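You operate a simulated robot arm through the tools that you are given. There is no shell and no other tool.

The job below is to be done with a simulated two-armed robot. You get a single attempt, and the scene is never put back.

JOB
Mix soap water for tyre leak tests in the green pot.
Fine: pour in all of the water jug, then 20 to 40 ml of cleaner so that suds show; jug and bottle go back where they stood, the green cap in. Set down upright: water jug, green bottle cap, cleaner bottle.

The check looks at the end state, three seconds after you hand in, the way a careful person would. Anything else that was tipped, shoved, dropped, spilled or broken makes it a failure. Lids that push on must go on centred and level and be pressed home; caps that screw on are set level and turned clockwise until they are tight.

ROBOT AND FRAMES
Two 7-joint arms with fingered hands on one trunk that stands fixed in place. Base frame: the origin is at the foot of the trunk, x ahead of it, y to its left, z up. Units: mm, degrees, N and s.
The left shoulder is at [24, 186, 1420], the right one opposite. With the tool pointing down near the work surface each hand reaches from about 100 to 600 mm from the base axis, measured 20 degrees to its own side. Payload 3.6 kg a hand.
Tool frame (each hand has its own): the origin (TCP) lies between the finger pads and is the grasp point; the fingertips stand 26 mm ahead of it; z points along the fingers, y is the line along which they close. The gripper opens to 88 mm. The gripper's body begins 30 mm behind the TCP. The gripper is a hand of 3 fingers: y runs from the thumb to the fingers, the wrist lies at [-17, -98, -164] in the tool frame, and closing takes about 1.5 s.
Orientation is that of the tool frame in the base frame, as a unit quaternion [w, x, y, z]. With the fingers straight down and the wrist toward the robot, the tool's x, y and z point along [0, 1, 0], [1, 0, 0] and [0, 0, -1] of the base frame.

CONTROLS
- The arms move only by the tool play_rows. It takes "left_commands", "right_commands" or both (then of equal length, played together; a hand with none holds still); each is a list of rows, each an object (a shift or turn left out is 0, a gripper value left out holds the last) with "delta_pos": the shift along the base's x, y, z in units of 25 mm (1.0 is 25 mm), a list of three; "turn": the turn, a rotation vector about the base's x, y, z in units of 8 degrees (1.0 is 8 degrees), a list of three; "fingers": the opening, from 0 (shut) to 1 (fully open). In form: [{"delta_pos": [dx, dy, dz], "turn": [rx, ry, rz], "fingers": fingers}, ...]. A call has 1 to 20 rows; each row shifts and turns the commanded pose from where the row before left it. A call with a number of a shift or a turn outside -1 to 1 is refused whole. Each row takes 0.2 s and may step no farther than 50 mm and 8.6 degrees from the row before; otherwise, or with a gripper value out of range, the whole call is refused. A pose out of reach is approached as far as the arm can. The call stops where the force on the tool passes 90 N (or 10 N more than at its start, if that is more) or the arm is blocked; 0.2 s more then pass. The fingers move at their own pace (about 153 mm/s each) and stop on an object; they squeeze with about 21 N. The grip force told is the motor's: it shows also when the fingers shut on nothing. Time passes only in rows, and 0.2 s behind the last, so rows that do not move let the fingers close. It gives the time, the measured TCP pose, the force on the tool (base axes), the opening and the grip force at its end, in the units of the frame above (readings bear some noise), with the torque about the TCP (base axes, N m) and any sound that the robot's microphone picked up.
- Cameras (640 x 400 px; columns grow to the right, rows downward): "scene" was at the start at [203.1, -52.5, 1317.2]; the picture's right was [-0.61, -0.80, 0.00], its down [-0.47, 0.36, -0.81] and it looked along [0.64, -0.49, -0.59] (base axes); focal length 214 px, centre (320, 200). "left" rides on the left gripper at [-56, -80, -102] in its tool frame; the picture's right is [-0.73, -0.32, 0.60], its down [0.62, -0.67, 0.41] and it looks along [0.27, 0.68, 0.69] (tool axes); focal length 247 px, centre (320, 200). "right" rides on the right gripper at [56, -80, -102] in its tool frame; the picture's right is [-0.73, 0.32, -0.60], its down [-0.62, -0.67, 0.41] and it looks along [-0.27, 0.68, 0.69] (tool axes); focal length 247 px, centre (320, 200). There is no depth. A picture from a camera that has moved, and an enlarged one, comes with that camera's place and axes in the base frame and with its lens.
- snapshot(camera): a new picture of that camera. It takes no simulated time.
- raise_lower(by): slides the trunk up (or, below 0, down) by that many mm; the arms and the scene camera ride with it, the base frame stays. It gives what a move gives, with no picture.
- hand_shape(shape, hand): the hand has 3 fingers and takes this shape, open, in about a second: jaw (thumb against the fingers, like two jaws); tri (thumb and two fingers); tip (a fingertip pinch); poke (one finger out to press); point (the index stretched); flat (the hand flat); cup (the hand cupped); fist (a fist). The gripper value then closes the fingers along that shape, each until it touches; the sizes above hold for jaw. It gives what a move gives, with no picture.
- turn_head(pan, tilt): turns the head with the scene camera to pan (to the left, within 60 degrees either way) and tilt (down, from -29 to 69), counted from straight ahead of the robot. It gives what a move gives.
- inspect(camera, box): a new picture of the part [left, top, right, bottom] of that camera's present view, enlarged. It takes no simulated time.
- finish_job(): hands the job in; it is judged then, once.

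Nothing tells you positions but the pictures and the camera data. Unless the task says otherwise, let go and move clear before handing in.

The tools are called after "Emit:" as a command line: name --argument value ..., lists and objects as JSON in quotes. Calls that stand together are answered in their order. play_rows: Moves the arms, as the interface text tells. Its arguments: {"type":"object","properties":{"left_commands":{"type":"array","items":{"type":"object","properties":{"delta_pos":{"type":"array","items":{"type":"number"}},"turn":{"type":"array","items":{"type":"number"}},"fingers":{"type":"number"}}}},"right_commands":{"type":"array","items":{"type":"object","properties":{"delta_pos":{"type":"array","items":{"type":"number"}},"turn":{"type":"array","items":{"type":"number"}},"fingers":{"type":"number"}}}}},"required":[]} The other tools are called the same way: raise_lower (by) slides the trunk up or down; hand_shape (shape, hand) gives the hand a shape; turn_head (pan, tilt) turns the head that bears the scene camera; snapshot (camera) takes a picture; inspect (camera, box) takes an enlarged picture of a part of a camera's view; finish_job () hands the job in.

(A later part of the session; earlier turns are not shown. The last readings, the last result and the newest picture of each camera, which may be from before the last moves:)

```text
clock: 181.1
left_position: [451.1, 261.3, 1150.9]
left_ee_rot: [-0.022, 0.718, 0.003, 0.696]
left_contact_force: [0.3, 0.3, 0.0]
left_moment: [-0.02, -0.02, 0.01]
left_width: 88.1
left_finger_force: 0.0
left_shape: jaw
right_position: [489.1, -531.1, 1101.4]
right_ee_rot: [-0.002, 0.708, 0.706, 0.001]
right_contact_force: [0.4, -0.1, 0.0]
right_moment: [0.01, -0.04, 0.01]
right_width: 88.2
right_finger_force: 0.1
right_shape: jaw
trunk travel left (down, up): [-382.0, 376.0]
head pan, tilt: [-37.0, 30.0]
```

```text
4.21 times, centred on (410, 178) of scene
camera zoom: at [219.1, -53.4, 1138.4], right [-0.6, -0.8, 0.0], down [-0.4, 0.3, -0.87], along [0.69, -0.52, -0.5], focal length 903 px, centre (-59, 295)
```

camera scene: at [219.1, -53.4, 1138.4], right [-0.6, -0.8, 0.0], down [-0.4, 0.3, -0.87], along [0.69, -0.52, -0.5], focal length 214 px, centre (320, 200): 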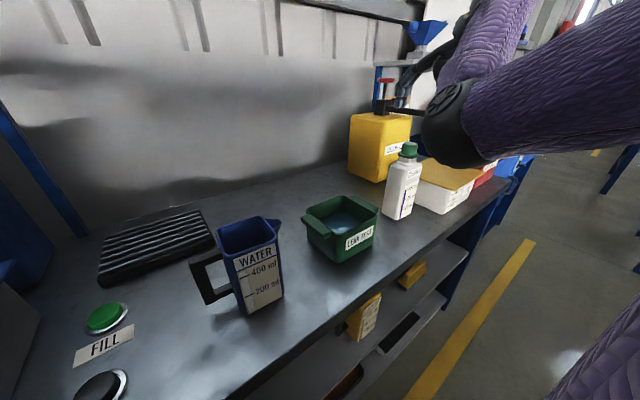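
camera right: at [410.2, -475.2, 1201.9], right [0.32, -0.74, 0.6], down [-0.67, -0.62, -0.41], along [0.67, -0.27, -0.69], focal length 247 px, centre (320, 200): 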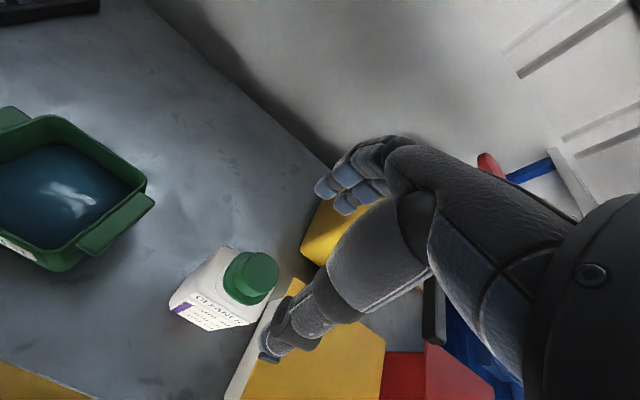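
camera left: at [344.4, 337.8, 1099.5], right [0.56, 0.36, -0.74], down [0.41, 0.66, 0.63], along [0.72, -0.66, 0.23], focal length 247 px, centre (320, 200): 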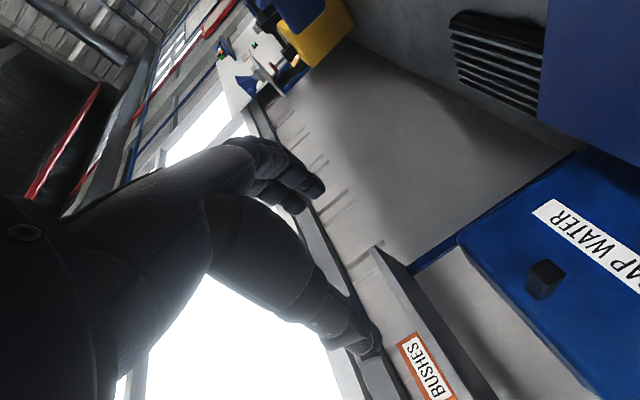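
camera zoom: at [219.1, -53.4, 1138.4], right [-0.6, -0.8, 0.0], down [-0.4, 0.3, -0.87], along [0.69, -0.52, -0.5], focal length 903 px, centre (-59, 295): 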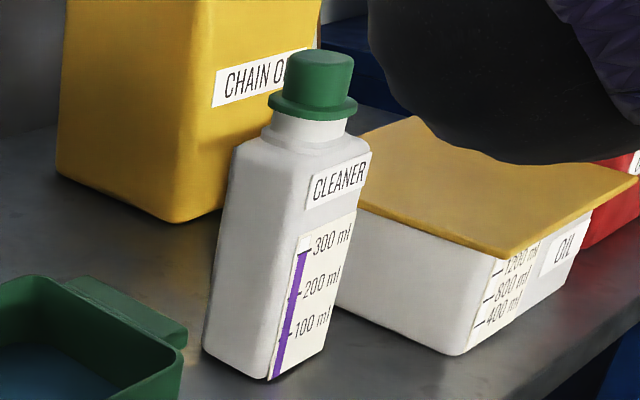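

The cap's top is at about (497, -534.5, 997) with a flange at z ≈ 971. I'll descend with open fingers so the tips end just above the flange.

Emit:
play_rows --right_commands '[{"delta_pos": [0.16, -0.07, -0.5]}, {"delta_pos": [0.16, -0.07, -0.5]}, {"delta_pos": [0, 0, -0.5]}, {"delta_pos": [0, 0, -0.5]}, {"delta_pos": [0, 0, -0.5]}, {"delta_pos": [0, 0, -0.4]}, {}]'

Emit:
inspect --camera "scene" --box '[370, 100, 450, 200]'

Emit:
inspect --camera "right" --box '[180, 150, 400, 370]'

```text
clock: 182.7
left_position: [451.6, 260.6, 1150.5]
left_ee_rot: [-0.022, 0.718, 0.002, 0.696]
left_contact_force: [0.1, -0.1, -0.4]
left_moment: [0.01, -0.02, -0.02]
left_width: 87.8
left_finger_force: 0.1
left_shape: jaw
right_position: [496.9, -535.6, 1027.1]
right_ee_rot: [-0.001, 0.708, 0.706, 0.002]
right_contact_force: [0.1, 0.5, 0.5]
right_moment: [-0.03, -0.01, 0.0]
right_width: 87.9
right_finger_force: 0.1
right_shape: jaw
trunk travel left (down, up): [-382.0, 376.0]
head pan, tilt: [-37.0, 30.0]
```

```text
4.00 times, centred on (410, 150) of scene
camera zoom: at [219.1, -53.7, 1138.4], right [-0.6, -0.8, 0.0], down [-0.4, 0.3, -0.87], along [0.69, -0.52, -0.5], focal length 858 px, centre (-40, 400)
```

zoom: 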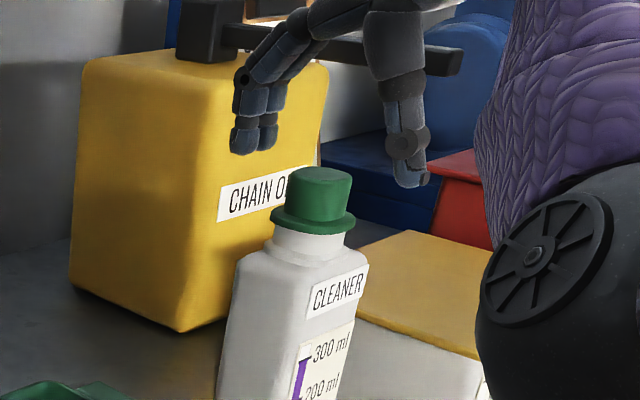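

```text
1.82 times, centred on (290, 260) of right
camera zoom: at [417.8, -479.0, 1129.5], right [0.32, -0.74, 0.6], down [-0.67, -0.62, -0.41], along [0.67, -0.27, -0.69], focal length 449 px, centre (374, 91)
```

zoom: 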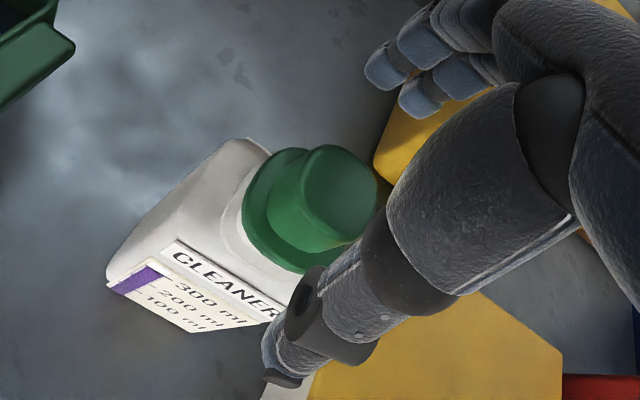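

Emit:
play_rows --right_commands '[{"delta_pos": [0, 0.02, -0.25]}, {"delta_pos": [0, 0.02, -0.25]}, {"delta_pos": [0, 0, -0.25]}, {"delta_pos": [0, 0, -0.2]}, {}]'

Emit:
inspect --camera "scene" --box '[370, 110, 450, 190]'

Emit:
inspect --camera "right" --box '[180, 150, 400, 370]'

```text
clock: 183.9
left_position: [451.2, 260.9, 1149.4]
left_ee_rot: [-0.022, 0.718, 0.002, 0.696]
left_contact_force: [0.3, 0.7, -0.7]
left_moment: [-0.05, -0.02, -0.04]
left_width: 88.2
left_finger_force: 0.1
left_shape: jaw
right_position: [496.8, -533.9, 1002.0]
right_ee_rot: [-0.001, 0.708, 0.706, 0.001]
right_contact_force: [-0.2, -0.2, 0.2]
right_moment: [0.02, 0.03, -0.02]
right_width: 88.1
right_finger_force: 0.0
right_shape: jaw
trunk travel left (down, up): [-382.0, 376.0]
head pan, tilt: [-37.0, 30.0]
```

```text
5.00 times, centred on (410, 150) of scene
camera zoom: at [219.1, -53.7, 1138.4], right [-0.6, -0.8, 0.0], down [-0.4, 0.3, -0.87], along [0.69, -0.52, -0.5], focal length 1072 px, centre (-130, 450)
```

zoom: 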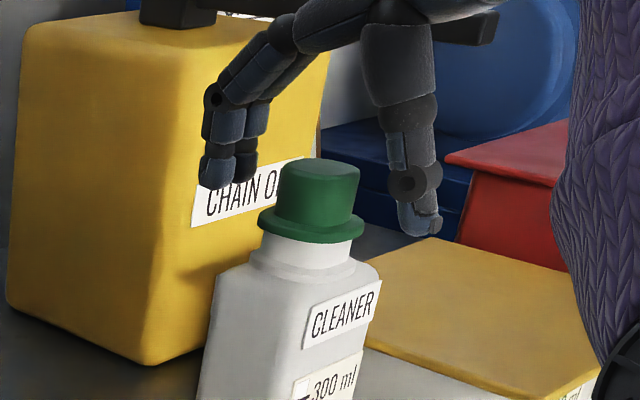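

```text
1.82 times, centred on (290, 260) of right
camera zoom: at [417.7, -478.0, 1106.4], right [0.32, -0.74, 0.6], down [-0.67, -0.62, -0.41], along [0.67, -0.27, -0.69], focal length 449 px, centre (374, 91)
```

zoom: 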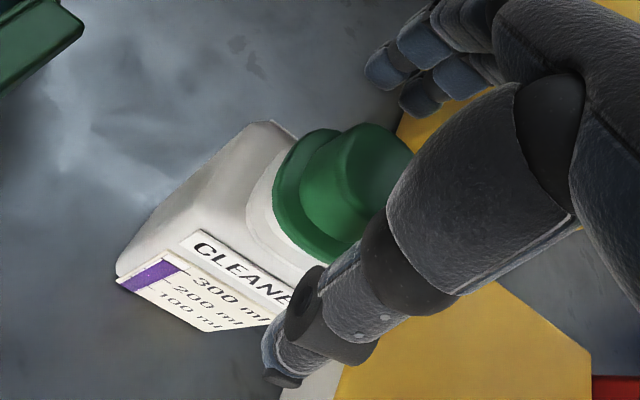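

The tips straddle the cap just above its flange. I'll close slowly on it.

Emit:
play_rows --right_commands '[{"fingers": 0.8}, {"fingers": 0.65}, {"fingers": 0.58}, {"fingers": 0.54}, {"fingers": 0.5}, {"fingers": 0.46}, {"fingers": 0.42}, {"fingers": 0.38}, {"fingers": 0.3}, {"fingers": 0.1}, {"fingers": 0.0}, {"fingers": 0.0}, {"fingers": 0.0}]'

Emit:
inspect --camera "scene" --box '[370, 110, 450, 190]'

Emit:
inspect --camera "right" --box '[180, 150, 400, 370]'

Emit:
inspect --camera "scene" --box '[370, 130, 450, 230]'

```text
clock: 186.7
left_position: [450.8, 260.2, 1148.8]
left_ee_rot: [-0.023, 0.718, 0.002, 0.696]
left_contact_force: [-0.1, -0.7, 0.0]
left_moment: [-0.01, -0.02, -0.02]
left_width: 87.7
left_finger_force: 0.0
left_shape: jaw
right_position: [497.4, -532.9, 1004.1]
right_ee_rot: [-0.002, 0.708, 0.707, 0.002]
right_contact_force: [-0.7, -1.0, -0.2]
right_moment: [-0.01, 0.0, -0.02]
right_width: 25.4
right_finger_force: 20.5
right_shape: jaw
trunk travel left (down, up): [-382.0, 376.0]
head pan, tilt: [-37.0, 30.0]
```

```text
5.00 times, centred on (410, 150) of scene
camera zoom: at [219.1, -53.8, 1138.4], right [-0.6, -0.8, 0.0], down [-0.4, 0.3, -0.87], along [0.69, -0.52, -0.5], focal length 1072 px, centre (-130, 450)
```

zoom: 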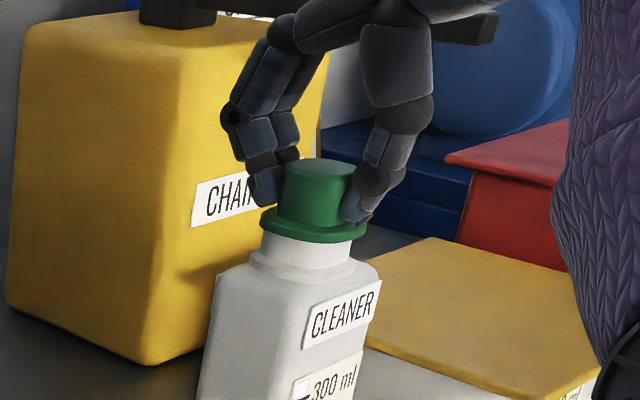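

```text
1.82 times, centred on (290, 260) of right
camera zoom: at [417.6, -478.0, 1106.4], right [0.32, -0.74, 0.6], down [-0.67, -0.62, -0.41], along [0.67, -0.27, -0.69], focal length 449 px, centre (374, 91)
```

zoom: 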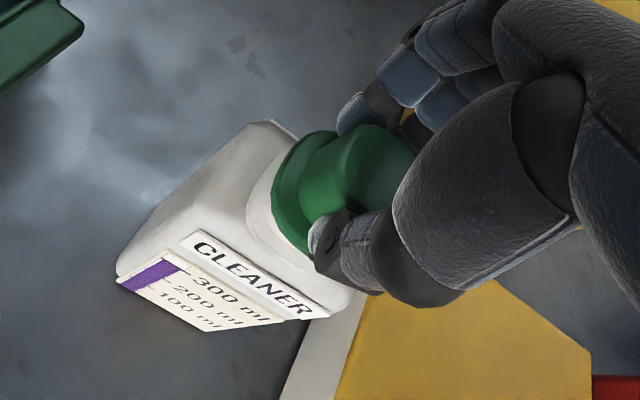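

```text
4.00 times, centred on (410, 180) of scene
camera zoom: at [219.1, -53.8, 1138.4], right [-0.6, -0.8, 0.0], down [-0.4, 0.3, -0.87], along [0.69, -0.52, -0.5], focal length 858 px, centre (-40, 280)
```

zoom: 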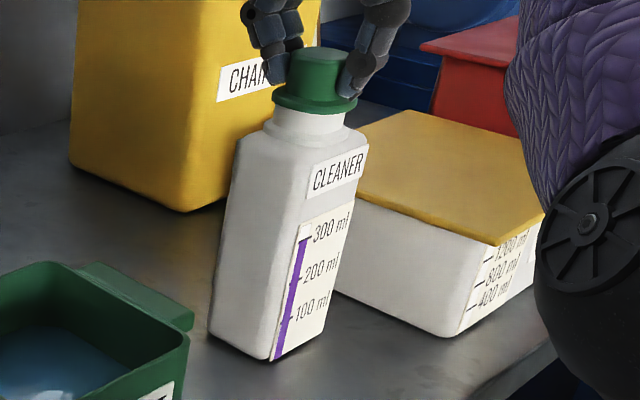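

The cap is gripped firmly and the bottle hasn't moved. I'll pull straight up a few millimetres and read the force.

Emit:
play_rows --right_commands '[{"delta_pos": [0, 0, 0.08]}, {"delta_pos": [0, 0, 0.08]}, {"delta_pos": [0, 0, 0.08]}, {}]'

Emit:
inspect --camera "scene" --box '[370, 120, 450, 230]'

Emit:
inspect --camera "right" --box '[180, 150, 400, 370]'

```text
clock: 187.7
left_position: [451.1, 260.6, 1149.6]
left_ee_rot: [-0.023, 0.718, 0.002, 0.696]
left_contact_force: [0.3, -0.2, -0.2]
left_moment: [0.0, 0.01, 0.0]
left_width: 87.8
left_finger_force: 0.1
left_shape: jaw
right_position: [496.9, -533.8, 1010.5]
right_ee_rot: [-0.001, 0.709, 0.706, 0.001]
right_contact_force: [-0.6, 0.6, 0.9]
right_moment: [0.0, -0.03, 0.0]
right_width: 25.8
right_finger_force: 21.0
right_shape: jaw
trunk travel left (down, up): [-382.0, 376.0]
head pan, tilt: [-37.0, 30.0]
```

```text
3.64 times, centred on (410, 175) of scene
camera zoom: at [219.1, -53.7, 1138.4], right [-0.6, -0.8, 0.0], down [-0.4, 0.3, -0.87], along [0.69, -0.52, -0.5], focal length 780 px, centre (-7, 291)
```

zoom: 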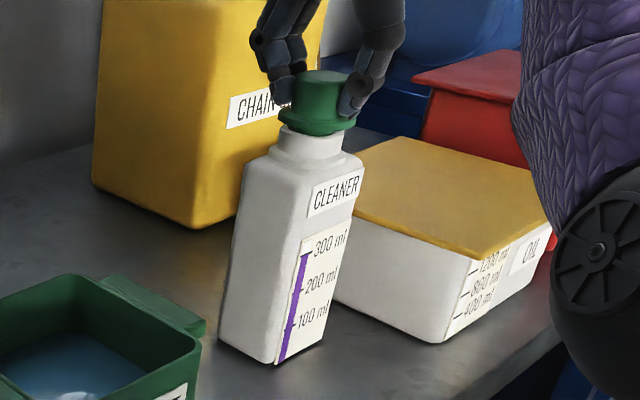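

```text
1.82 times, centred on (290, 260) of right
camera zoom: at [417.6, -478.3, 1112.2], right [0.32, -0.74, 0.6], down [-0.67, -0.62, -0.41], along [0.67, -0.27, -0.69], focal length 449 px, centre (374, 91)
```

zoom: 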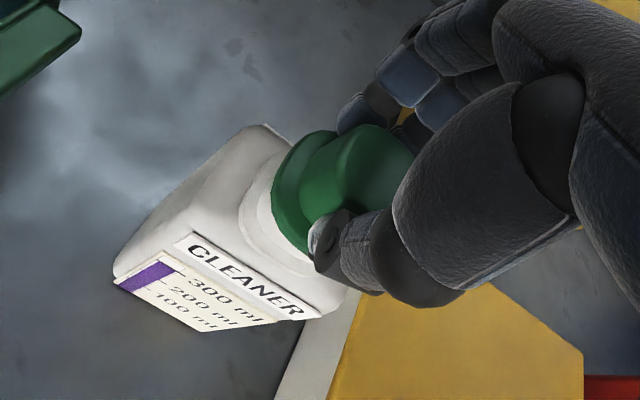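

The cap slides out of the neck easily while the bottle stays put; it is a plug. I'll continue straight up.

Emit:
play_rows --right_commands '[{"delta_pos": [0, 0, 0.12]}, {"delta_pos": [0, 0, 0.12]}, {"delta_pos": [0, 0, 0.12]}, {"delta_pos": [0, 0, 0.12]}, {"delta_pos": [0, 0, 0.15]}, {"delta_pos": [0, 0, 0.15]}, {"delta_pos": [0, 0, 0.2]}, {"delta_pos": [0, 0, 0.3]}, {"delta_pos": [0, 0, 0.4]}, {}]'

Emit:
inspect --camera "scene" --box '[370, 110, 450, 230]'

Emit:
inspect --camera "right" --box '[180, 150, 400, 370]'

```text
clock: 189.9
left_position: [451.5, 258.9, 1149.6]
left_ee_rot: [-0.023, 0.718, 0.002, 0.695]
left_contact_force: [0.1, -0.7, 0.1]
left_moment: [-0.03, 0.02, -0.01]
left_width: 87.9
left_finger_force: 0.0
left_shape: jaw
right_position: [497.9, -534.0, 1053.1]
right_ee_rot: [-0.001, 0.709, 0.706, 0.001]
right_contact_force: [-0.1, -1.6, 0.1]
right_moment: [0.01, 0.03, 0.02]
right_width: 25.4
right_finger_force: 20.4
right_shape: jaw
trunk travel left (down, up): [-382.0, 376.0]
head pan, tilt: [-37.0, 30.0]
```

```text
3.33 times, centred on (410, 170) of scene
camera zoom: at [219.1, -53.8, 1138.4], right [-0.6, -0.8, 0.0], down [-0.4, 0.3, -0.87], along [0.69, -0.52, -0.5], focal length 715 px, centre (20, 300)
```

zoom: 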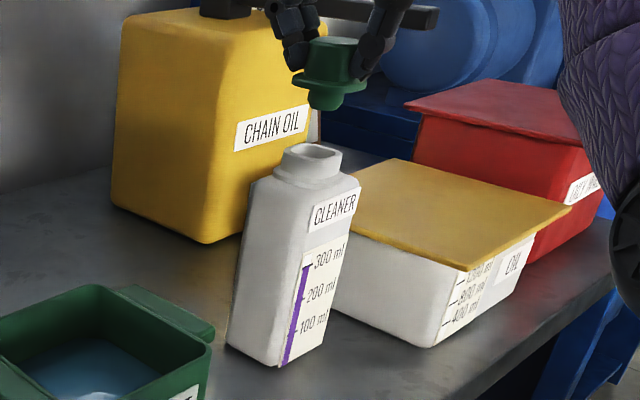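

```text
1.82 times, centred on (290, 260) of right
camera zoom: at [417.8, -478.1, 1154.6], right [0.32, -0.74, 0.6], down [-0.67, -0.62, -0.41], along [0.67, -0.27, -0.69], focal length 449 px, centre (374, 91)
```

zoom: 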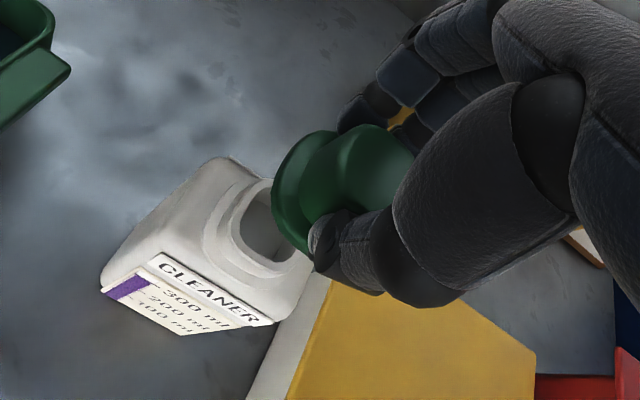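

The stopper is out: flange plus a short plug. I'll set it upright on free table behind the pot, around (620, -300), where neither hand nor forearm will come near it.

Emit:
play_rows --right_commands '[{"delta_pos": [0, 0, 0.7]}, {"delta_pos": [0.49, 0.94, 0.1]}, {"delta_pos": [0.49, 0.94, 0.1]}, {"delta_pos": [0.49, 0.94, 0]}, {"delta_pos": [0.49, 0.94, 0]}, {"delta_pos": [0.49, 0.94, 0]}, {"delta_pos": [0.49, 0.94, 0]}, {"delta_pos": [0.49, 0.94, 0]}, {"delta_pos": [0.49, 0.94, 0]}, {"delta_pos": [0.49, 0.94, 0]}, {"delta_pos": [0.49, 0.94, 0]}, {}]'

Emit:
play_rows --right_commands '[{"delta_pos": [0, 0, -0.8]}, {"delta_pos": [0, 0, -0.8]}, {"delta_pos": [0, 0, -0.8]}, {"delta_pos": [0, 0, -0.8]}, {"delta_pos": [0, 0, -0.8]}, {"delta_pos": [0, 0, -0.8]}, {"delta_pos": [0, 0, -0.6]}, {"delta_pos": [0, 0, -0.6]}, {"delta_pos": [0, 0, -0.6]}, {}]'

Emit:
snapshot --camera "scene"

Emit:
snapshot --camera "right"

```text
clock: 192.5
left_position: [451.0, 260.0, 1149.8]
left_ee_rot: [-0.023, 0.718, 0.002, 0.696]
left_contact_force: [-0.4, 0.3, 0.9]
left_moment: [-0.04, 0.01, 0.03]
left_width: 88.0
left_finger_force: 0.0
left_shape: jaw
right_position: [618.8, -297.9, 1074.3]
right_ee_rot: [-0.001, 0.709, 0.706, 0.001]
right_contact_force: [0.0, -0.5, -0.7]
right_moment: [-0.01, 0.0, -0.01]
right_width: 25.7
right_finger_force: 20.7
right_shape: jaw
trunk travel left (down, up): [-382.0, 376.0]
head pan, tilt: [-37.0, 30.0]
```

```text
clock: 194.7
left_position: [450.5, 260.6, 1149.9]
left_ee_rot: [-0.023, 0.718, 0.003, 0.695]
left_contact_force: [0.3, -0.2, 0.3]
left_moment: [-0.01, 0.02, -0.01]
left_width: 87.8
left_finger_force: 0.1
left_shape: jaw
right_position: [619.2, -299.1, 909.1]
right_ee_rot: [0.0, 0.708, 0.706, 0.0]
right_contact_force: [0.3, 0.1, -0.5]
right_moment: [0.01, -0.03, 0.03]
right_width: 25.8
right_finger_force: 20.7
right_shape: jaw
trunk travel left (down, up): [-382.0, 376.0]
head pan, tilt: [-37.0, 30.0]
```

```text
taken
camera scene: at [219.0, -53.7, 1138.4], right [-0.6, -0.8, 0.0], down [-0.4, 0.3, -0.87], along [0.69, -0.52, -0.5], focal length 214 px, centre (320, 200)
```

scene: 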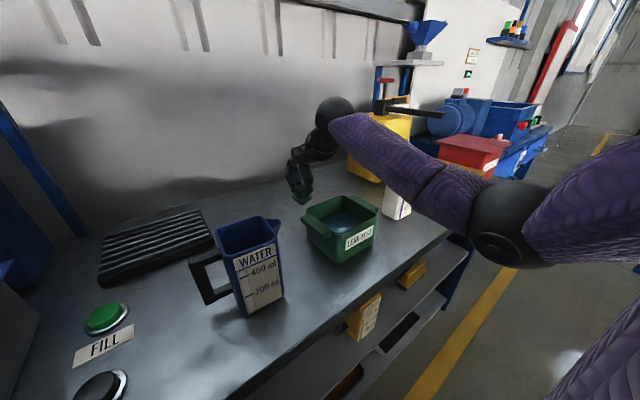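

```text
taken
camera right: at [539.6, -243.5, 1011.8], right [0.32, -0.74, 0.6], down [-0.67, -0.62, -0.41], along [0.67, -0.27, -0.69], focal length 247 px, centre (320, 200)
```

right: 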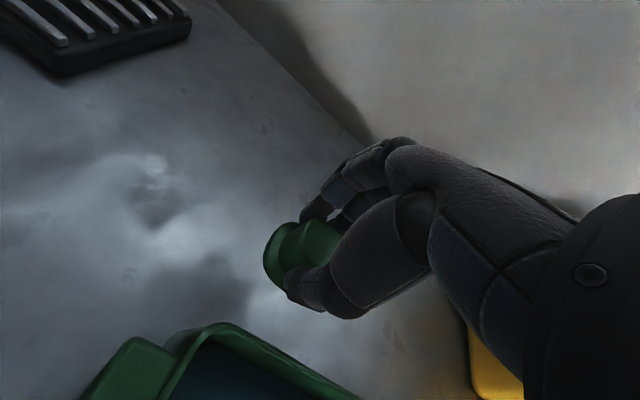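

Emit:
play_rows --right_commands '[{"delta_pos": [0, 0, -0.4]}, {"delta_pos": [0, 0, -0.4]}, {"delta_pos": [0, 0, -0.4]}, {"delta_pos": [0, 0, -0.3]}, {}]'

Emit:
inspect --camera "scene" --box '[270, 140, 370, 240]'

Emit:
inspect --camera "right" --box '[220, 150, 400, 330]'

```text
clock: 195.9
left_position: [451.7, 259.6, 1149.7]
left_ee_rot: [-0.023, 0.718, 0.001, 0.696]
left_contact_force: [0.2, 0.4, 0.6]
left_moment: [0.02, 0.0, -0.02]
left_width: 88.1
left_finger_force: 0.1
left_shape: jaw
right_position: [619.6, -299.3, 871.3]
right_ee_rot: [-0.001, 0.709, 0.706, 0.002]
right_contact_force: [0.0, 0.9, -0.3]
right_moment: [0.0, 0.0, 0.02]
right_width: 25.5
right_finger_force: 21.4
right_shape: jaw
trunk travel left (down, up): [-382.0, 376.0]
head pan, tilt: [-37.0, 30.0]
```

```text
4.00 times, centred on (320, 190) of scene
camera zoom: at [219.1, -53.7, 1138.4], right [-0.6, -0.8, 0.0], down [-0.4, 0.3, -0.87], along [0.69, -0.52, -0.5], focal length 858 px, centre (320, 240)
```

zoom: 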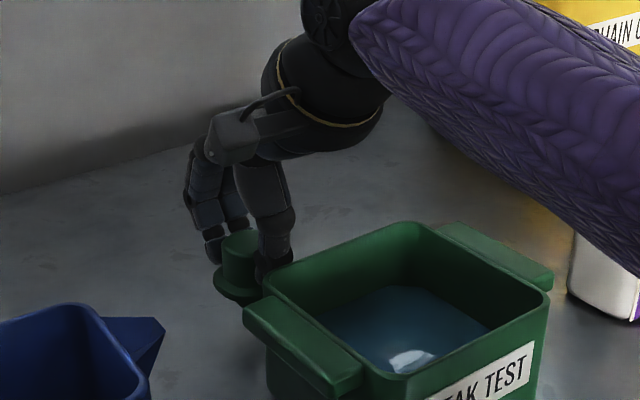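

```text
2.22 times, centred on (310, 240) of right
camera zoom: at [539.8, -243.4, 974.3], right [0.32, -0.74, 0.6], down [-0.67, -0.62, -0.41], along [0.67, -0.27, -0.69], focal length 549 px, centre (342, 111)
```

zoom: 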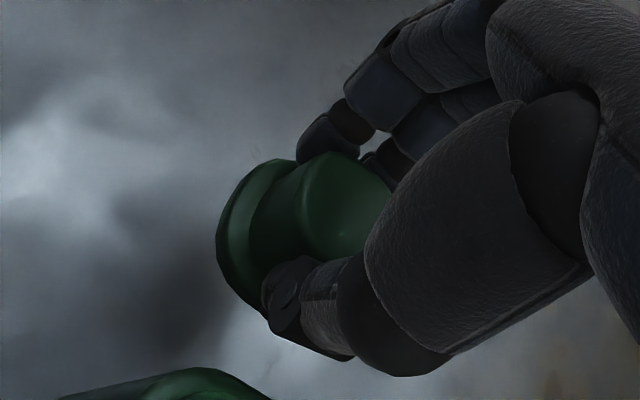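

Emit:
play_rows --right_commands '[{"delta_pos": [0, 0, -0.08]}, {"delta_pos": [0, 0, -0.08]}, {"delta_pos": [0, 0, -0.08]}, {"delta_pos": [0, 0, -0.08]}, {}]'

Emit:
play_rows --right_commands '[{"delta_pos": [0, 0, -0.06]}, {"delta_pos": [0, 0, -0.06]}, {}]'

Emit:
play_rows --right_commands '[{"delta_pos": [0, 0, -0.06]}, {"delta_pos": [0, 0, -0.06]}, {}]'

```text
clock: 197.1
left_position: [450.9, 261.1, 1149.1]
left_ee_rot: [-0.023, 0.718, 0.003, 0.695]
left_contact_force: [-0.8, 0.7, -0.1]
left_moment: [0.03, 0.02, 0.01]
left_width: 87.7
left_finger_force: 0.0
left_shape: jaw
right_position: [618.8, -299.4, 862.2]
right_ee_rot: [-0.001, 0.709, 0.706, 0.001]
right_contact_force: [0.8, 0.0, 0.3]
right_moment: [0.02, -0.03, 0.02]
right_width: 25.6
right_finger_force: 20.8
right_shape: jaw
trunk travel left (down, up): [-382.0, 376.0]
head pan, tilt: [-37.0, 30.0]
```

```text
clock: 197.9
left_position: [450.5, 259.1, 1148.9]
left_ee_rot: [-0.023, 0.718, 0.002, 0.696]
left_contact_force: [0.1, 0.7, -0.2]
left_moment: [0.01, 0.04, 0.01]
left_width: 87.9
left_finger_force: 0.1
left_shape: jaw
right_position: [620.0, -300.3, 860.2]
right_ee_rot: [-0.001, 0.708, 0.706, 0.002]
right_contact_force: [-0.2, 0.3, -1.0]
right_moment: [-0.01, 0.0, 0.0]
right_width: 25.8
right_finger_force: 20.9
right_shape: jaw
trunk travel left (down, up): [-382.0, 376.0]
head pan, tilt: [-37.0, 30.0]
```

```text
clock: 198.7
left_position: [451.8, 260.3, 1150.6]
left_ee_rot: [-0.023, 0.717, 0.002, 0.696]
left_contact_force: [-0.5, -1.5, -0.1]
left_moment: [-0.03, -0.05, -0.01]
left_width: 88.0
left_finger_force: 0.1
left_shape: jaw
right_position: [618.5, -299.3, 856.1]
right_ee_rot: [-0.001, 0.708, 0.706, 0.001]
right_contact_force: [0.3, 0.9, -0.1]
right_moment: [0.02, -0.02, 0.01]
right_width: 25.5
right_finger_force: 21.1
right_shape: jaw
trunk travel left (down, up): [-382.0, 376.0]
head pan, tilt: [-37.0, 30.0]
```

Emit:
play_rows --right_commands '[{"delta_pos": [0, 0, -0.06]}, {"delta_pos": [0, 0, -0.06]}, {}]'

Emit:
inspect --camera "scene" --box '[290, 170, 350, 230]'

```text
clock: 199.5
left_position: [450.9, 261.1, 1149.2]
left_ee_rot: [-0.022, 0.718, 0.003, 0.696]
left_contact_force: [-0.3, -0.3, 0.2]
left_moment: [-0.01, -0.01, 0.01]
left_width: 87.6
left_finger_force: 0.1
left_shape: jaw
right_position: [618.3, -299.4, 854.6]
right_ee_rot: [-0.002, 0.708, 0.706, 0.002]
right_contact_force: [0.5, 0.3, -0.1]
right_moment: [-0.02, 0.03, 0.0]
right_width: 25.5
right_finger_force: 21.2
right_shape: jaw
trunk travel left (down, up): [-382.0, 376.0]
head pan, tilt: [-37.0, 30.0]
```

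```text
6.67 times, centred on (320, 200) of scene
camera zoom: at [219.1, -53.7, 1138.4], right [-0.6, -0.8, 0.0], down [-0.4, 0.3, -0.87], along [0.69, -0.52, -0.5], focal length 1430 px, centre (320, 200)
```

zoom: 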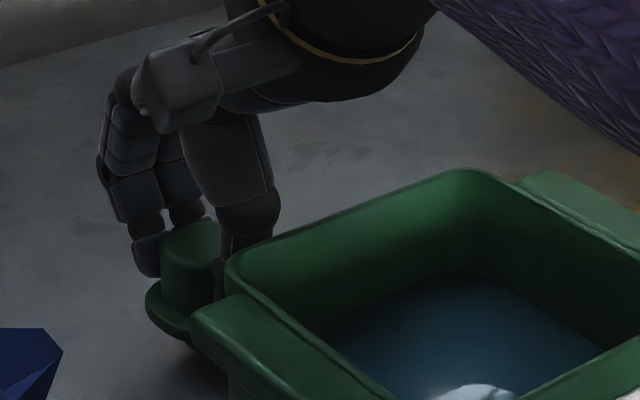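

Emit:
play_rows --right_commands '[{"delta_pos": [0, 0, -0.06]}, {"delta_pos": [0, 0, -0.06]}, {}]'

Emit:
play_rows --right_commands '[{"delta_pos": [0, 0, -0.05]}, {"delta_pos": [0, 0, -0.05]}, {}]'

```text
clock: 200.3
left_position: [451.4, 260.7, 1149.4]
left_ee_rot: [-0.022, 0.718, 0.002, 0.696]
left_contact_force: [0.6, -0.3, 0.0]
left_moment: [-0.01, -0.03, -0.01]
left_width: 88.0
left_finger_force: 0.1
left_shape: jaw
right_position: [618.3, -298.5, 852.7]
right_ee_rot: [0.0, 0.708, 0.706, 0.001]
right_contact_force: [-1.1, 0.6, -0.1]
right_moment: [-0.01, 0.03, 0.01]
right_width: 25.7
right_finger_force: 20.6
right_shape: jaw
trunk travel left (down, up): [-382.0, 376.0]
head pan, tilt: [-37.0, 30.0]
```

```text
clock: 201.1
left_position: [450.5, 260.4, 1150.3]
left_ee_rot: [-0.023, 0.718, 0.002, 0.696]
left_contact_force: [-0.1, -0.6, -1.3]
left_moment: [0.0, -0.01, -0.02]
left_width: 88.0
left_finger_force: 0.0
left_shape: jaw
right_position: [618.8, -299.1, 849.2]
right_ee_rot: [-0.001, 0.708, 0.706, 0.0]
right_contact_force: [-0.8, -0.1, 0.9]
right_moment: [0.02, 0.01, -0.01]
right_width: 25.6
right_finger_force: 20.8
right_shape: jaw
trunk travel left (down, up): [-382.0, 376.0]
head pan, tilt: [-37.0, 30.0]
```

Emit:
play_rows --right_commands '[{"delta_pos": [0, 0, -0.05]}, {"delta_pos": [0, 0, -0.05]}, {}]'

Emit:
play_rows --right_commands '[{"delta_pos": [0, 0, -0.05]}, {}]'

Emit:
inspect --camera "scene" --box '[290, 170, 350, 230]'

```text
clock: 201.9
left_position: [449.3, 260.9, 1151.4]
left_ee_rot: [-0.022, 0.718, 0.003, 0.696]
left_contact_force: [-0.6, 0.1, 0.2]
left_moment: [0.01, 0.01, -0.02]
left_width: 88.0
left_finger_force: 0.0
left_shape: jaw
right_position: [619.7, -298.7, 848.3]
right_ee_rot: [0.001, 0.709, 0.706, 0.002]
right_contact_force: [0.1, -0.3, 8.5]
right_moment: [-0.03, 0.03, -0.01]
right_width: 26.0
right_finger_force: 21.4
right_shape: jaw
trunk travel left (down, up): [-382.0, 376.0]
head pan, tilt: [-37.0, 30.0]
```

```text
clock: 202.5
left_position: [449.9, 261.5, 1151.2]
left_ee_rot: [-0.022, 0.717, 0.003, 0.697]
left_contact_force: [-0.2, 0.8, 0.6]
left_moment: [0.0, 0.02, -0.03]
left_width: 88.0
left_finger_force: 0.1
left_shape: jaw
right_position: [618.5, -298.9, 847.4]
right_ee_rot: [0.001, 0.709, 0.706, 0.003]
right_contact_force: [0.1, 0.1, 14.7]
right_moment: [-0.01, 0.03, -0.05]
right_width: 26.0
right_finger_force: 20.9
right_shape: jaw
trunk travel left (down, up): [-382.0, 376.0]
head pan, tilt: [-37.0, 30.0]
```

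```text
6.67 times, centred on (320, 200) of scene
camera zoom: at [217.8, -53.2, 1138.8], right [-0.6, -0.8, 0.0], down [-0.4, 0.3, -0.87], along [0.69, -0.52, -0.5], focal length 1430 px, centre (320, 200)
```

zoom: 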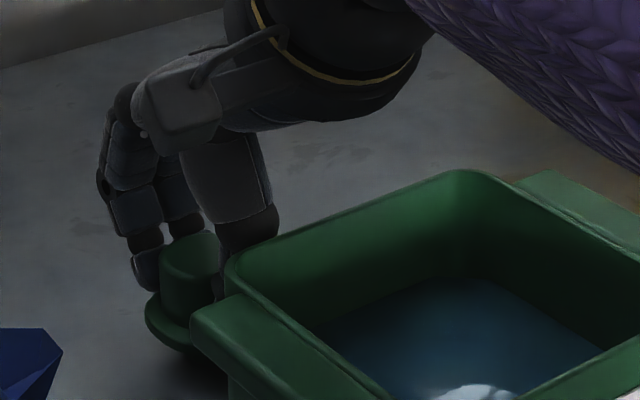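

The plug stands on the table. I'll relieve the pressure slightly, open just enough to free the cap (the pot wall is near the thumb), and lift straight up.

Emit:
play_rows --right_commands '[{"delta_pos": [0, 0, 0.06]}, {"fingers": 0.33}, {"fingers": 0.38}, {"fingers": 0.42}, {"fingers": 0.46}, {"fingers": 0.46}, {}]'

Emit:
inspect --camera "scene" --box '[290, 170, 350, 230]'

Emit:
inspect --camera "right" --box '[220, 150, 400, 330]'

```text
clock: 204.1
left_position: [451.7, 260.1, 1150.6]
left_ee_rot: [-0.023, 0.718, 0.002, 0.696]
left_contact_force: [-0.2, 0.0, -0.6]
left_moment: [-0.02, -0.01, 0.0]
left_width: 87.9
left_finger_force: 0.2
left_shape: jaw
right_position: [619.5, -299.1, 847.6]
right_ee_rot: [-0.001, 0.708, 0.706, 0.002]
right_contact_force: [-0.6, -0.3, 0.1]
right_moment: [-0.03, -0.01, 0.0]
right_width: 39.9
right_finger_force: 0.1
right_shape: jaw
trunk travel left (down, up): [-382.0, 376.0]
head pan, tilt: [-37.0, 30.0]
```

```text
6.67 times, centred on (320, 200) of scene
camera zoom: at [219.1, -53.7, 1138.4], right [-0.6, -0.8, 0.0], down [-0.4, 0.3, -0.87], along [0.69, -0.52, -0.5], focal length 1430 px, centre (320, 200)
```

zoom: 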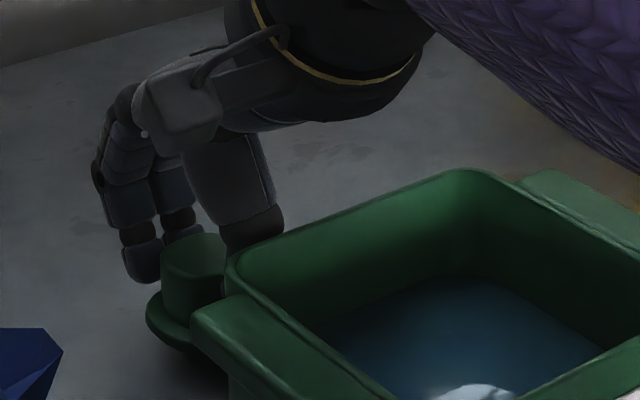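

```text
2.22 times, centred on (310, 240) of right
camera zoom: at [539.7, -243.5, 949.9], right [0.32, -0.74, 0.6], down [-0.67, -0.62, -0.41], along [0.67, -0.27, -0.69], focal length 549 px, centre (342, 111)
```

zoom: 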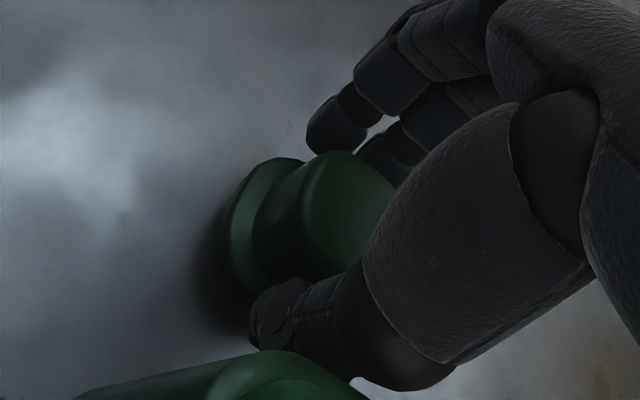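

The cap stands free. Lifting straight up.

Emit:
play_rows --right_commands '[{"delta_pos": [0, 0, 0.15]}, {"delta_pos": [0, 0, 0.2]}, {"delta_pos": [0, 0, 0.3]}, {"delta_pos": [0, 0, 0.5]}, {"delta_pos": [0, 0, 0.7]}, {"delta_pos": [0, 0, 0.8]}, {"delta_pos": [0, 0, 0.8]}, {"delta_pos": [0, 0, 0.8]}, {"delta_pos": [0, 0, 0.8]}, {"delta_pos": [0, 0, 0.8]}, {}]'

Emit:
inspect --camera "scene" --box '[280, 140, 380, 240]'

Emit:
inspect --camera "right" --box '[180, 180, 380, 340]'

```text
clock: 206.5
left_position: [451.0, 259.6, 1150.0]
left_ee_rot: [-0.023, 0.718, 0.002, 0.696]
left_contact_force: [0.1, 0.0, -0.5]
left_moment: [0.0, 0.02, 0.02]
left_width: 87.9
left_finger_force: 0.0
left_shape: jaw
right_position: [618.9, -298.7, 993.3]
right_ee_rot: [-0.001, 0.708, 0.707, 0.002]
right_contact_force: [-0.8, -0.3, -0.8]
right_moment: [0.02, 0.01, 0.0]
right_width: 40.3
right_finger_force: 0.1
right_shape: jaw
trunk travel left (down, up): [-382.0, 376.0]
head pan, tilt: [-37.0, 30.0]
```

```text
4.00 times, centred on (330, 190) of scene
camera zoom: at [219.1, -53.8, 1138.4], right [-0.6, -0.8, 0.0], down [-0.4, 0.3, -0.87], along [0.69, -0.52, -0.5], focal length 858 px, centre (280, 240)
```

zoom: 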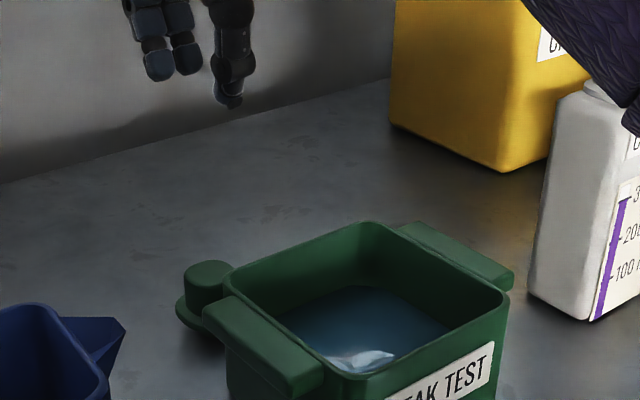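

```text
2.50 times, centred on (280, 260) of right
camera zoom: at [539.6, -243.2, 1095.8], right [0.32, -0.74, 0.6], down [-0.67, -0.62, -0.41], along [0.67, -0.27, -0.69], focal length 617 px, centre (420, 50)
```

zoom: 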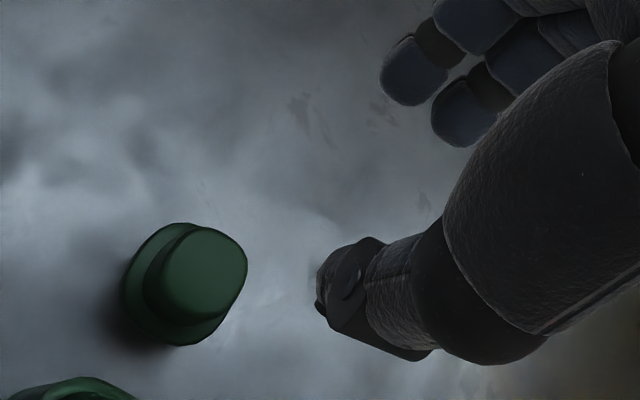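

The cap stands upright behind the pot. Next I need a good grip on the bottle. Gripping it from the front by its side faces would be the cleanest, so I'll test in free air whether the right hand can point forward with its wrist on the left side, clear of the OIL box.

Emit:
play_rows --right_commands '[{"delta_pos": [0, 0, 1], "fingers": 1.0}, {"delta_pos": [0, 0, 1]}, {"delta_pos": [0, 0, 1]}, {"delta_pos": [0, 0, 1]}, {"delta_pos": [-0.8, -0.9, 0]}, {"delta_pos": [-0.8, -0.9, 0]}, {"delta_pos": [-0.8, -0.9, 0]}, {"delta_pos": [-0.8, -0.9, 0]}, {"delta_pos": [-0.8, -0.9, 0]}, {"delta_pos": [-0.8, -0.9, 0]}, {"delta_pos": [-0.5, -0.9, 0]}, {}]'

Emit:
play_rows --right_commands '[{"turn": [0.577, -0.577, -0.577]}, {"turn": [0.577, -0.577, -0.577]}, {"turn": [0.577, -0.577, -0.577]}, {"turn": [0.577, -0.577, -0.577]}, {"turn": [0.577, -0.577, -0.577]}, {"turn": [0.577, -0.577, -0.577]}, {"turn": [0.577, -0.577, -0.577]}, {"turn": [0.577, -0.577, -0.577]}, {"turn": [0.577, -0.577, -0.577]}, {"turn": [0.577, -0.577, -0.577]}, {"turn": [0.577, -0.577, -0.577]}, {"turn": [0.577, -0.577, -0.577]}, {"turn": [0.577, -0.577, -0.577]}, {"turn": [0.577, -0.577, -0.577]}, {"turn": [0.577, -0.577, -0.577]}, {}]'

Emit:
snapshot --camera "scene"

```text
clock: 209.1
left_position: [452.4, 260.8, 1149.6]
left_ee_rot: [-0.021, 0.718, 0.003, 0.696]
left_contact_force: [-0.6, -0.3, -0.3]
left_moment: [-0.01, -0.02, -0.01]
left_width: 88.0
left_finger_force: 0.1
left_shape: jaw
right_position: [486.7, -456.9, 1093.6]
right_ee_rot: [-0.001, 0.709, 0.706, 0.001]
right_contact_force: [0.7, -0.8, -0.6]
right_moment: [-0.01, 0.01, 0.02]
right_width: 87.6
right_finger_force: 0.1
right_shape: jaw
trunk travel left (down, up): [-382.0, 376.0]
head pan, tilt: [-37.0, 30.0]
```

```text
clock: 212.2
left_position: [450.6, 260.1, 1149.5]
left_ee_rot: [-0.023, 0.718, 0.003, 0.695]
left_contact_force: [-0.5, -0.8, 0.0]
left_moment: [0.0, 0.04, 0.03]
left_width: 88.0
left_finger_force: 0.0
left_shape: jaw
right_position: [476.3, -500.2, 1132.8]
right_ee_rot: [0.078, 0.712, 0.058, 0.696]
right_contact_force: [0.4, -0.3, 0.5]
right_moment: [0.01, 0.0, 0.01]
right_width: 87.7
right_finger_force: 0.0
right_shape: jaw
trunk travel left (down, up): [-382.0, 376.0]
head pan, tilt: [-37.0, 30.0]
stopped in row 15 (right hand): the arm was blocked; the commanded pose is now the measured one
```

```text
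taken
camera scene: at [219.0, -53.7, 1138.4], right [-0.6, -0.8, 0.0], down [-0.4, 0.3, -0.87], along [0.69, -0.52, -0.5], focal length 214 px, centre (320, 200)
```

scene: 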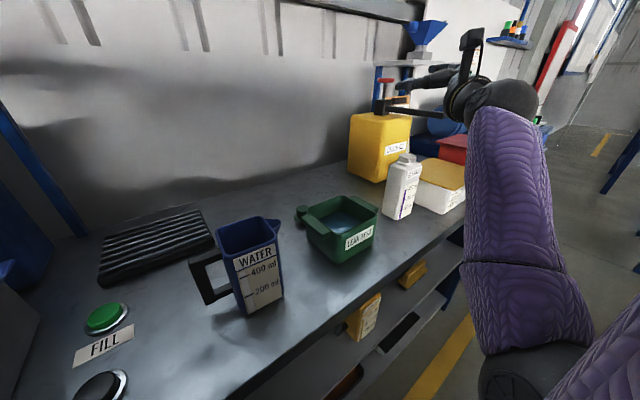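

That orientation jams the elbow, so I'll use the same kind of top grip that worked for the jug: across the bottle's front and back faces near its top. Turning the hand back to fingers-down.

Emit:
play_rows --right_commands '[{"turn": [-0.495, 0.619, 0.523]}, {"turn": [-0.495, 0.619, 0.523]}, {"turn": [-0.495, 0.619, 0.523]}, {"turn": [-0.495, 0.619, 0.523]}, {"turn": [-0.495, 0.619, 0.523]}, {"turn": [-0.495, 0.619, 0.523]}, {"turn": [-0.495, 0.619, 0.523]}, {"turn": [-0.495, 0.619, 0.523]}, {"turn": [-0.495, 0.619, 0.523]}, {"turn": [-0.495, 0.619, 0.523]}, {"turn": [-0.495, 0.619, 0.523]}, {"turn": [-0.495, 0.619, 0.523]}, {"turn": [-0.495, 0.619, 0.523]}, {"turn": [-0.495, 0.619, 0.523]}, {"turn": [-0.495, 0.619, 0.523]}, {}]'

Emit:
snapshot --camera "scene"

```text
clock: 215.7
left_position: [450.5, 260.6, 1149.9]
left_ee_rot: [-0.023, 0.718, 0.003, 0.695]
left_contact_force: [0.0, 0.4, -0.4]
left_moment: [0.01, 0.01, -0.01]
left_width: 87.9
left_finger_force: 0.1
left_shape: jaw
right_position: [476.4, -499.7, 1130.8]
right_ee_rot: [0.001, 0.708, 0.706, 0.0]
right_contact_force: [0.1, -0.4, -0.4]
right_moment: [-0.01, 0.0, -0.04]
right_width: 87.8
right_finger_force: 0.2
right_shape: jaw
trunk travel left (down, up): [-382.0, 376.0]
head pan, tilt: [-37.0, 30.0]
```

```text
taken
camera scene: at [218.9, -53.9, 1138.5], right [-0.6, -0.8, 0.0], down [-0.4, 0.3, -0.87], along [0.69, -0.52, -0.5], focal length 214 px, centre (320, 200)
```

scene: 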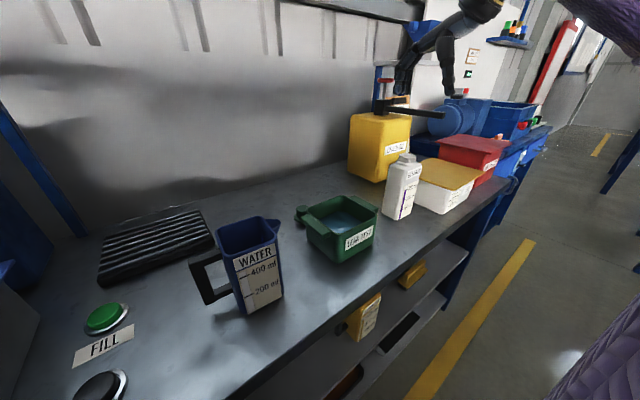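

Back to fingers-down with everything visible. I'll measure the open bottle precisely.

Emit:
inspect --camera "scene" --box '[375, 145, 435, 225]'

Emit:
inspect --camera "right" --box '[180, 230, 300, 350]'

Emit:
snapshot --camera "right"

```text
5.00 times, centred on (405, 185) of scene
camera zoom: at [218.9, -53.9, 1138.5], right [-0.6, -0.8, 0.0], down [-0.4, 0.3, -0.87], along [0.69, -0.52, -0.5], focal length 1072 px, centre (-105, 275)
```

zoom: 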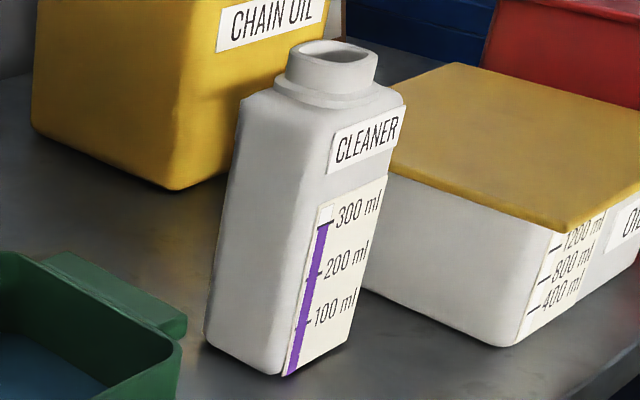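

```text
3.33 times, centred on (240, 290) of right
camera zoom: at [395.5, -443.6, 1233.2], right [0.32, -0.73, 0.6], down [-0.67, -0.62, -0.41], along [0.68, -0.27, -0.69], focal length 823 px, centre (587, -100)
```

zoom: 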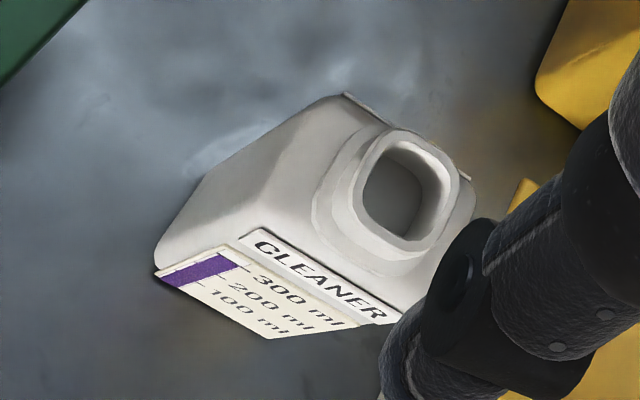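

```text
taken
camera right: at [395.5, -443.6, 1233.2], right [0.32, -0.73, 0.6], down [-0.67, -0.62, -0.41], along [0.68, -0.27, -0.69], focal length 247 px, centre (320, 200)
```

right: 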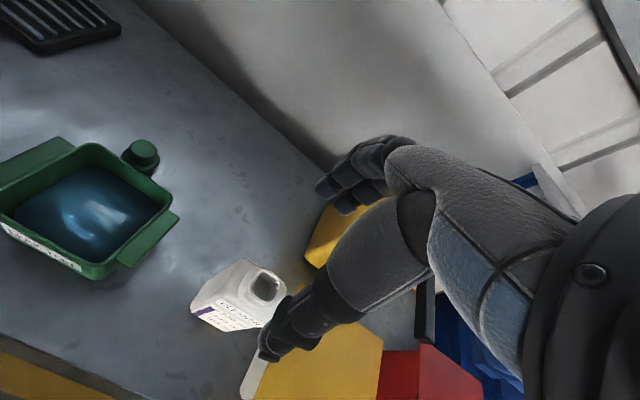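

The bottle's axis is at about (498, -535.5), with faces usable up to z ≈ 945 and the mouth at 969. The gauge reads about 293 ml. I'll descend around its top with open fingers.

Emit:
play_rows --right_commands '[{"delta_pos": [0.22, -0.36, -0.4]}, {"delta_pos": [0.22, -0.36, -0.4]}, {"delta_pos": [0.22, -0.36, -0.4]}, {"delta_pos": [0.22, -0.36, -0.4]}, {"delta_pos": [0, 0, -0.6]}, {"delta_pos": [0, 0, -0.6]}, {"delta_pos": [0, 0, -0.6]}, {"delta_pos": [0, 0, -0.6]}, {"delta_pos": [0, 0, -0.6]}, {"delta_pos": [0, 0, -0.5]}, {}]'

Emit:
inspect --camera "scene" --box '[370, 110, 450, 200]'

Emit:
inspect --camera "right" --box '[180, 150, 400, 370]'

```text
clock: 218.1
left_position: [451.2, 260.3, 1149.1]
left_ee_rot: [-0.024, 0.718, 0.001, 0.696]
left_contact_force: [0.7, 0.0, -0.2]
left_moment: [-0.03, 0.03, 0.01]
left_width: 87.8
left_finger_force: 0.0
left_shape: jaw
right_position: [498.1, -535.8, 1002.8]
right_ee_rot: [0.0, 0.709, 0.705, 0.0]
right_contact_force: [-0.4, 0.0, 0.3]
right_moment: [-0.01, 0.04, -0.01]
right_width: 87.7
right_finger_force: 0.1
right_shape: jaw
trunk travel left (down, up): [-382.0, 376.0]
head pan, tilt: [-37.0, 30.0]
```

```text
4.44 times, centred on (410, 155) of scene
camera zoom: at [219.0, -53.7, 1138.5], right [-0.6, -0.8, 0.0], down [-0.4, 0.3, -0.87], along [0.69, -0.52, -0.5], focal length 953 px, centre (-80, 400)
```

zoom: 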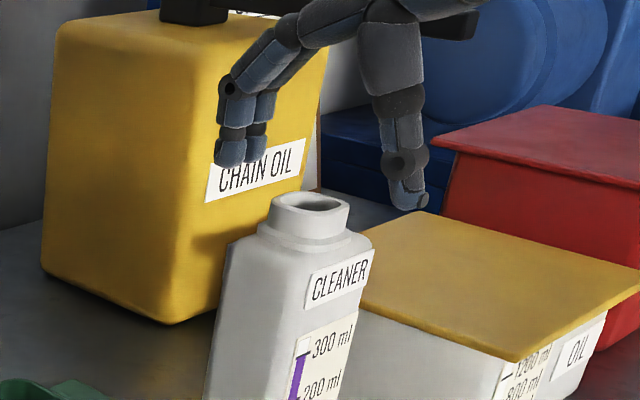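

```text
1.82 times, centred on (290, 260) of right
camera zoom: at [417.9, -479.4, 1105.4], right [0.31, -0.74, 0.6], down [-0.67, -0.62, -0.41], along [0.68, -0.27, -0.69], focal length 449 px, centre (374, 91)
```

zoom: 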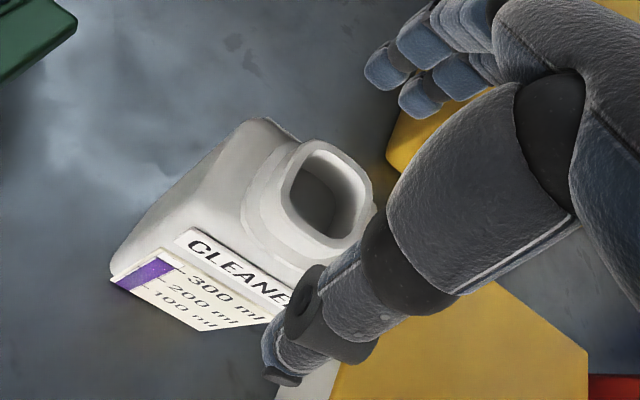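

Aligned. Descending with force monitoring.

Emit:
play_rows --right_commands '[{"delta_pos": [0, 0, -0.3]}, {"delta_pos": [0, 0, -0.3]}, {"delta_pos": [0, 0, -0.3]}, {"delta_pos": [0, 0, -0.3]}, {"delta_pos": [0, 0, -0.3]}, {"delta_pos": [0, 0, -0.3]}, {}]'

Emit:
inspect --camera "scene" --box '[370, 110, 450, 200]'

Emit:
inspect --camera "right" --box '[180, 150, 400, 370]'

```text
clock: 219.7
left_position: [451.4, 260.5, 1149.0]
left_ee_rot: [-0.023, 0.718, 0.002, 0.695]
left_contact_force: [0.2, -0.4, -0.3]
left_moment: [-0.03, 0.0, -0.01]
left_width: 88.1
left_finger_force: 0.1
left_shape: jaw
right_position: [497.4, -535.5, 958.8]
right_ee_rot: [0.0, 0.709, 0.705, 0.001]
right_contact_force: [-0.5, 0.5, -0.1]
right_moment: [0.01, -0.01, -0.01]
right_width: 88.0
right_finger_force: 0.0
right_shape: jaw
trunk travel left (down, up): [-382.0, 376.0]
head pan, tilt: [-37.0, 30.0]
```

```text
4.44 times, centred on (410, 155) of scene
camera zoom: at [219.0, -53.8, 1138.4], right [-0.6, -0.8, 0.0], down [-0.4, 0.3, -0.87], along [0.69, -0.52, -0.5], focal length 953 px, centre (-80, 400)
```

zoom: 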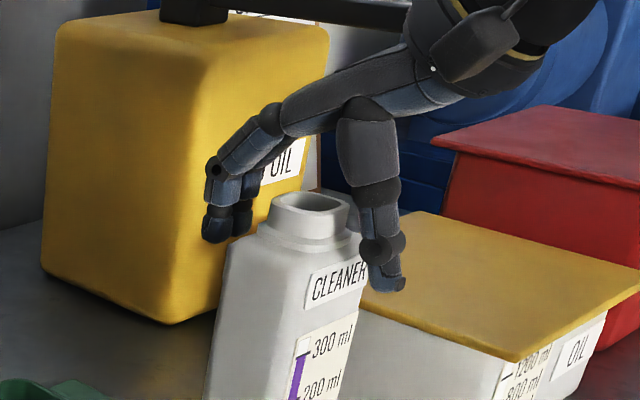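

```text
1.82 times, centred on (290, 260) of right
camera zoom: at [417.8, -478.9, 1060.1], right [0.31, -0.74, 0.6], down [-0.67, -0.62, -0.41], along [0.68, -0.27, -0.69], focal length 449 px, centre (374, 91)
```

zoom: 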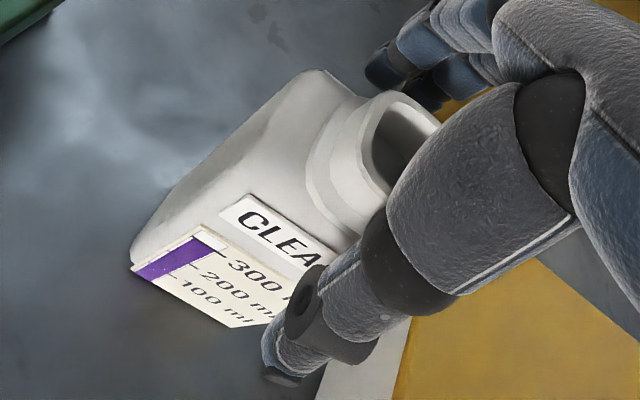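

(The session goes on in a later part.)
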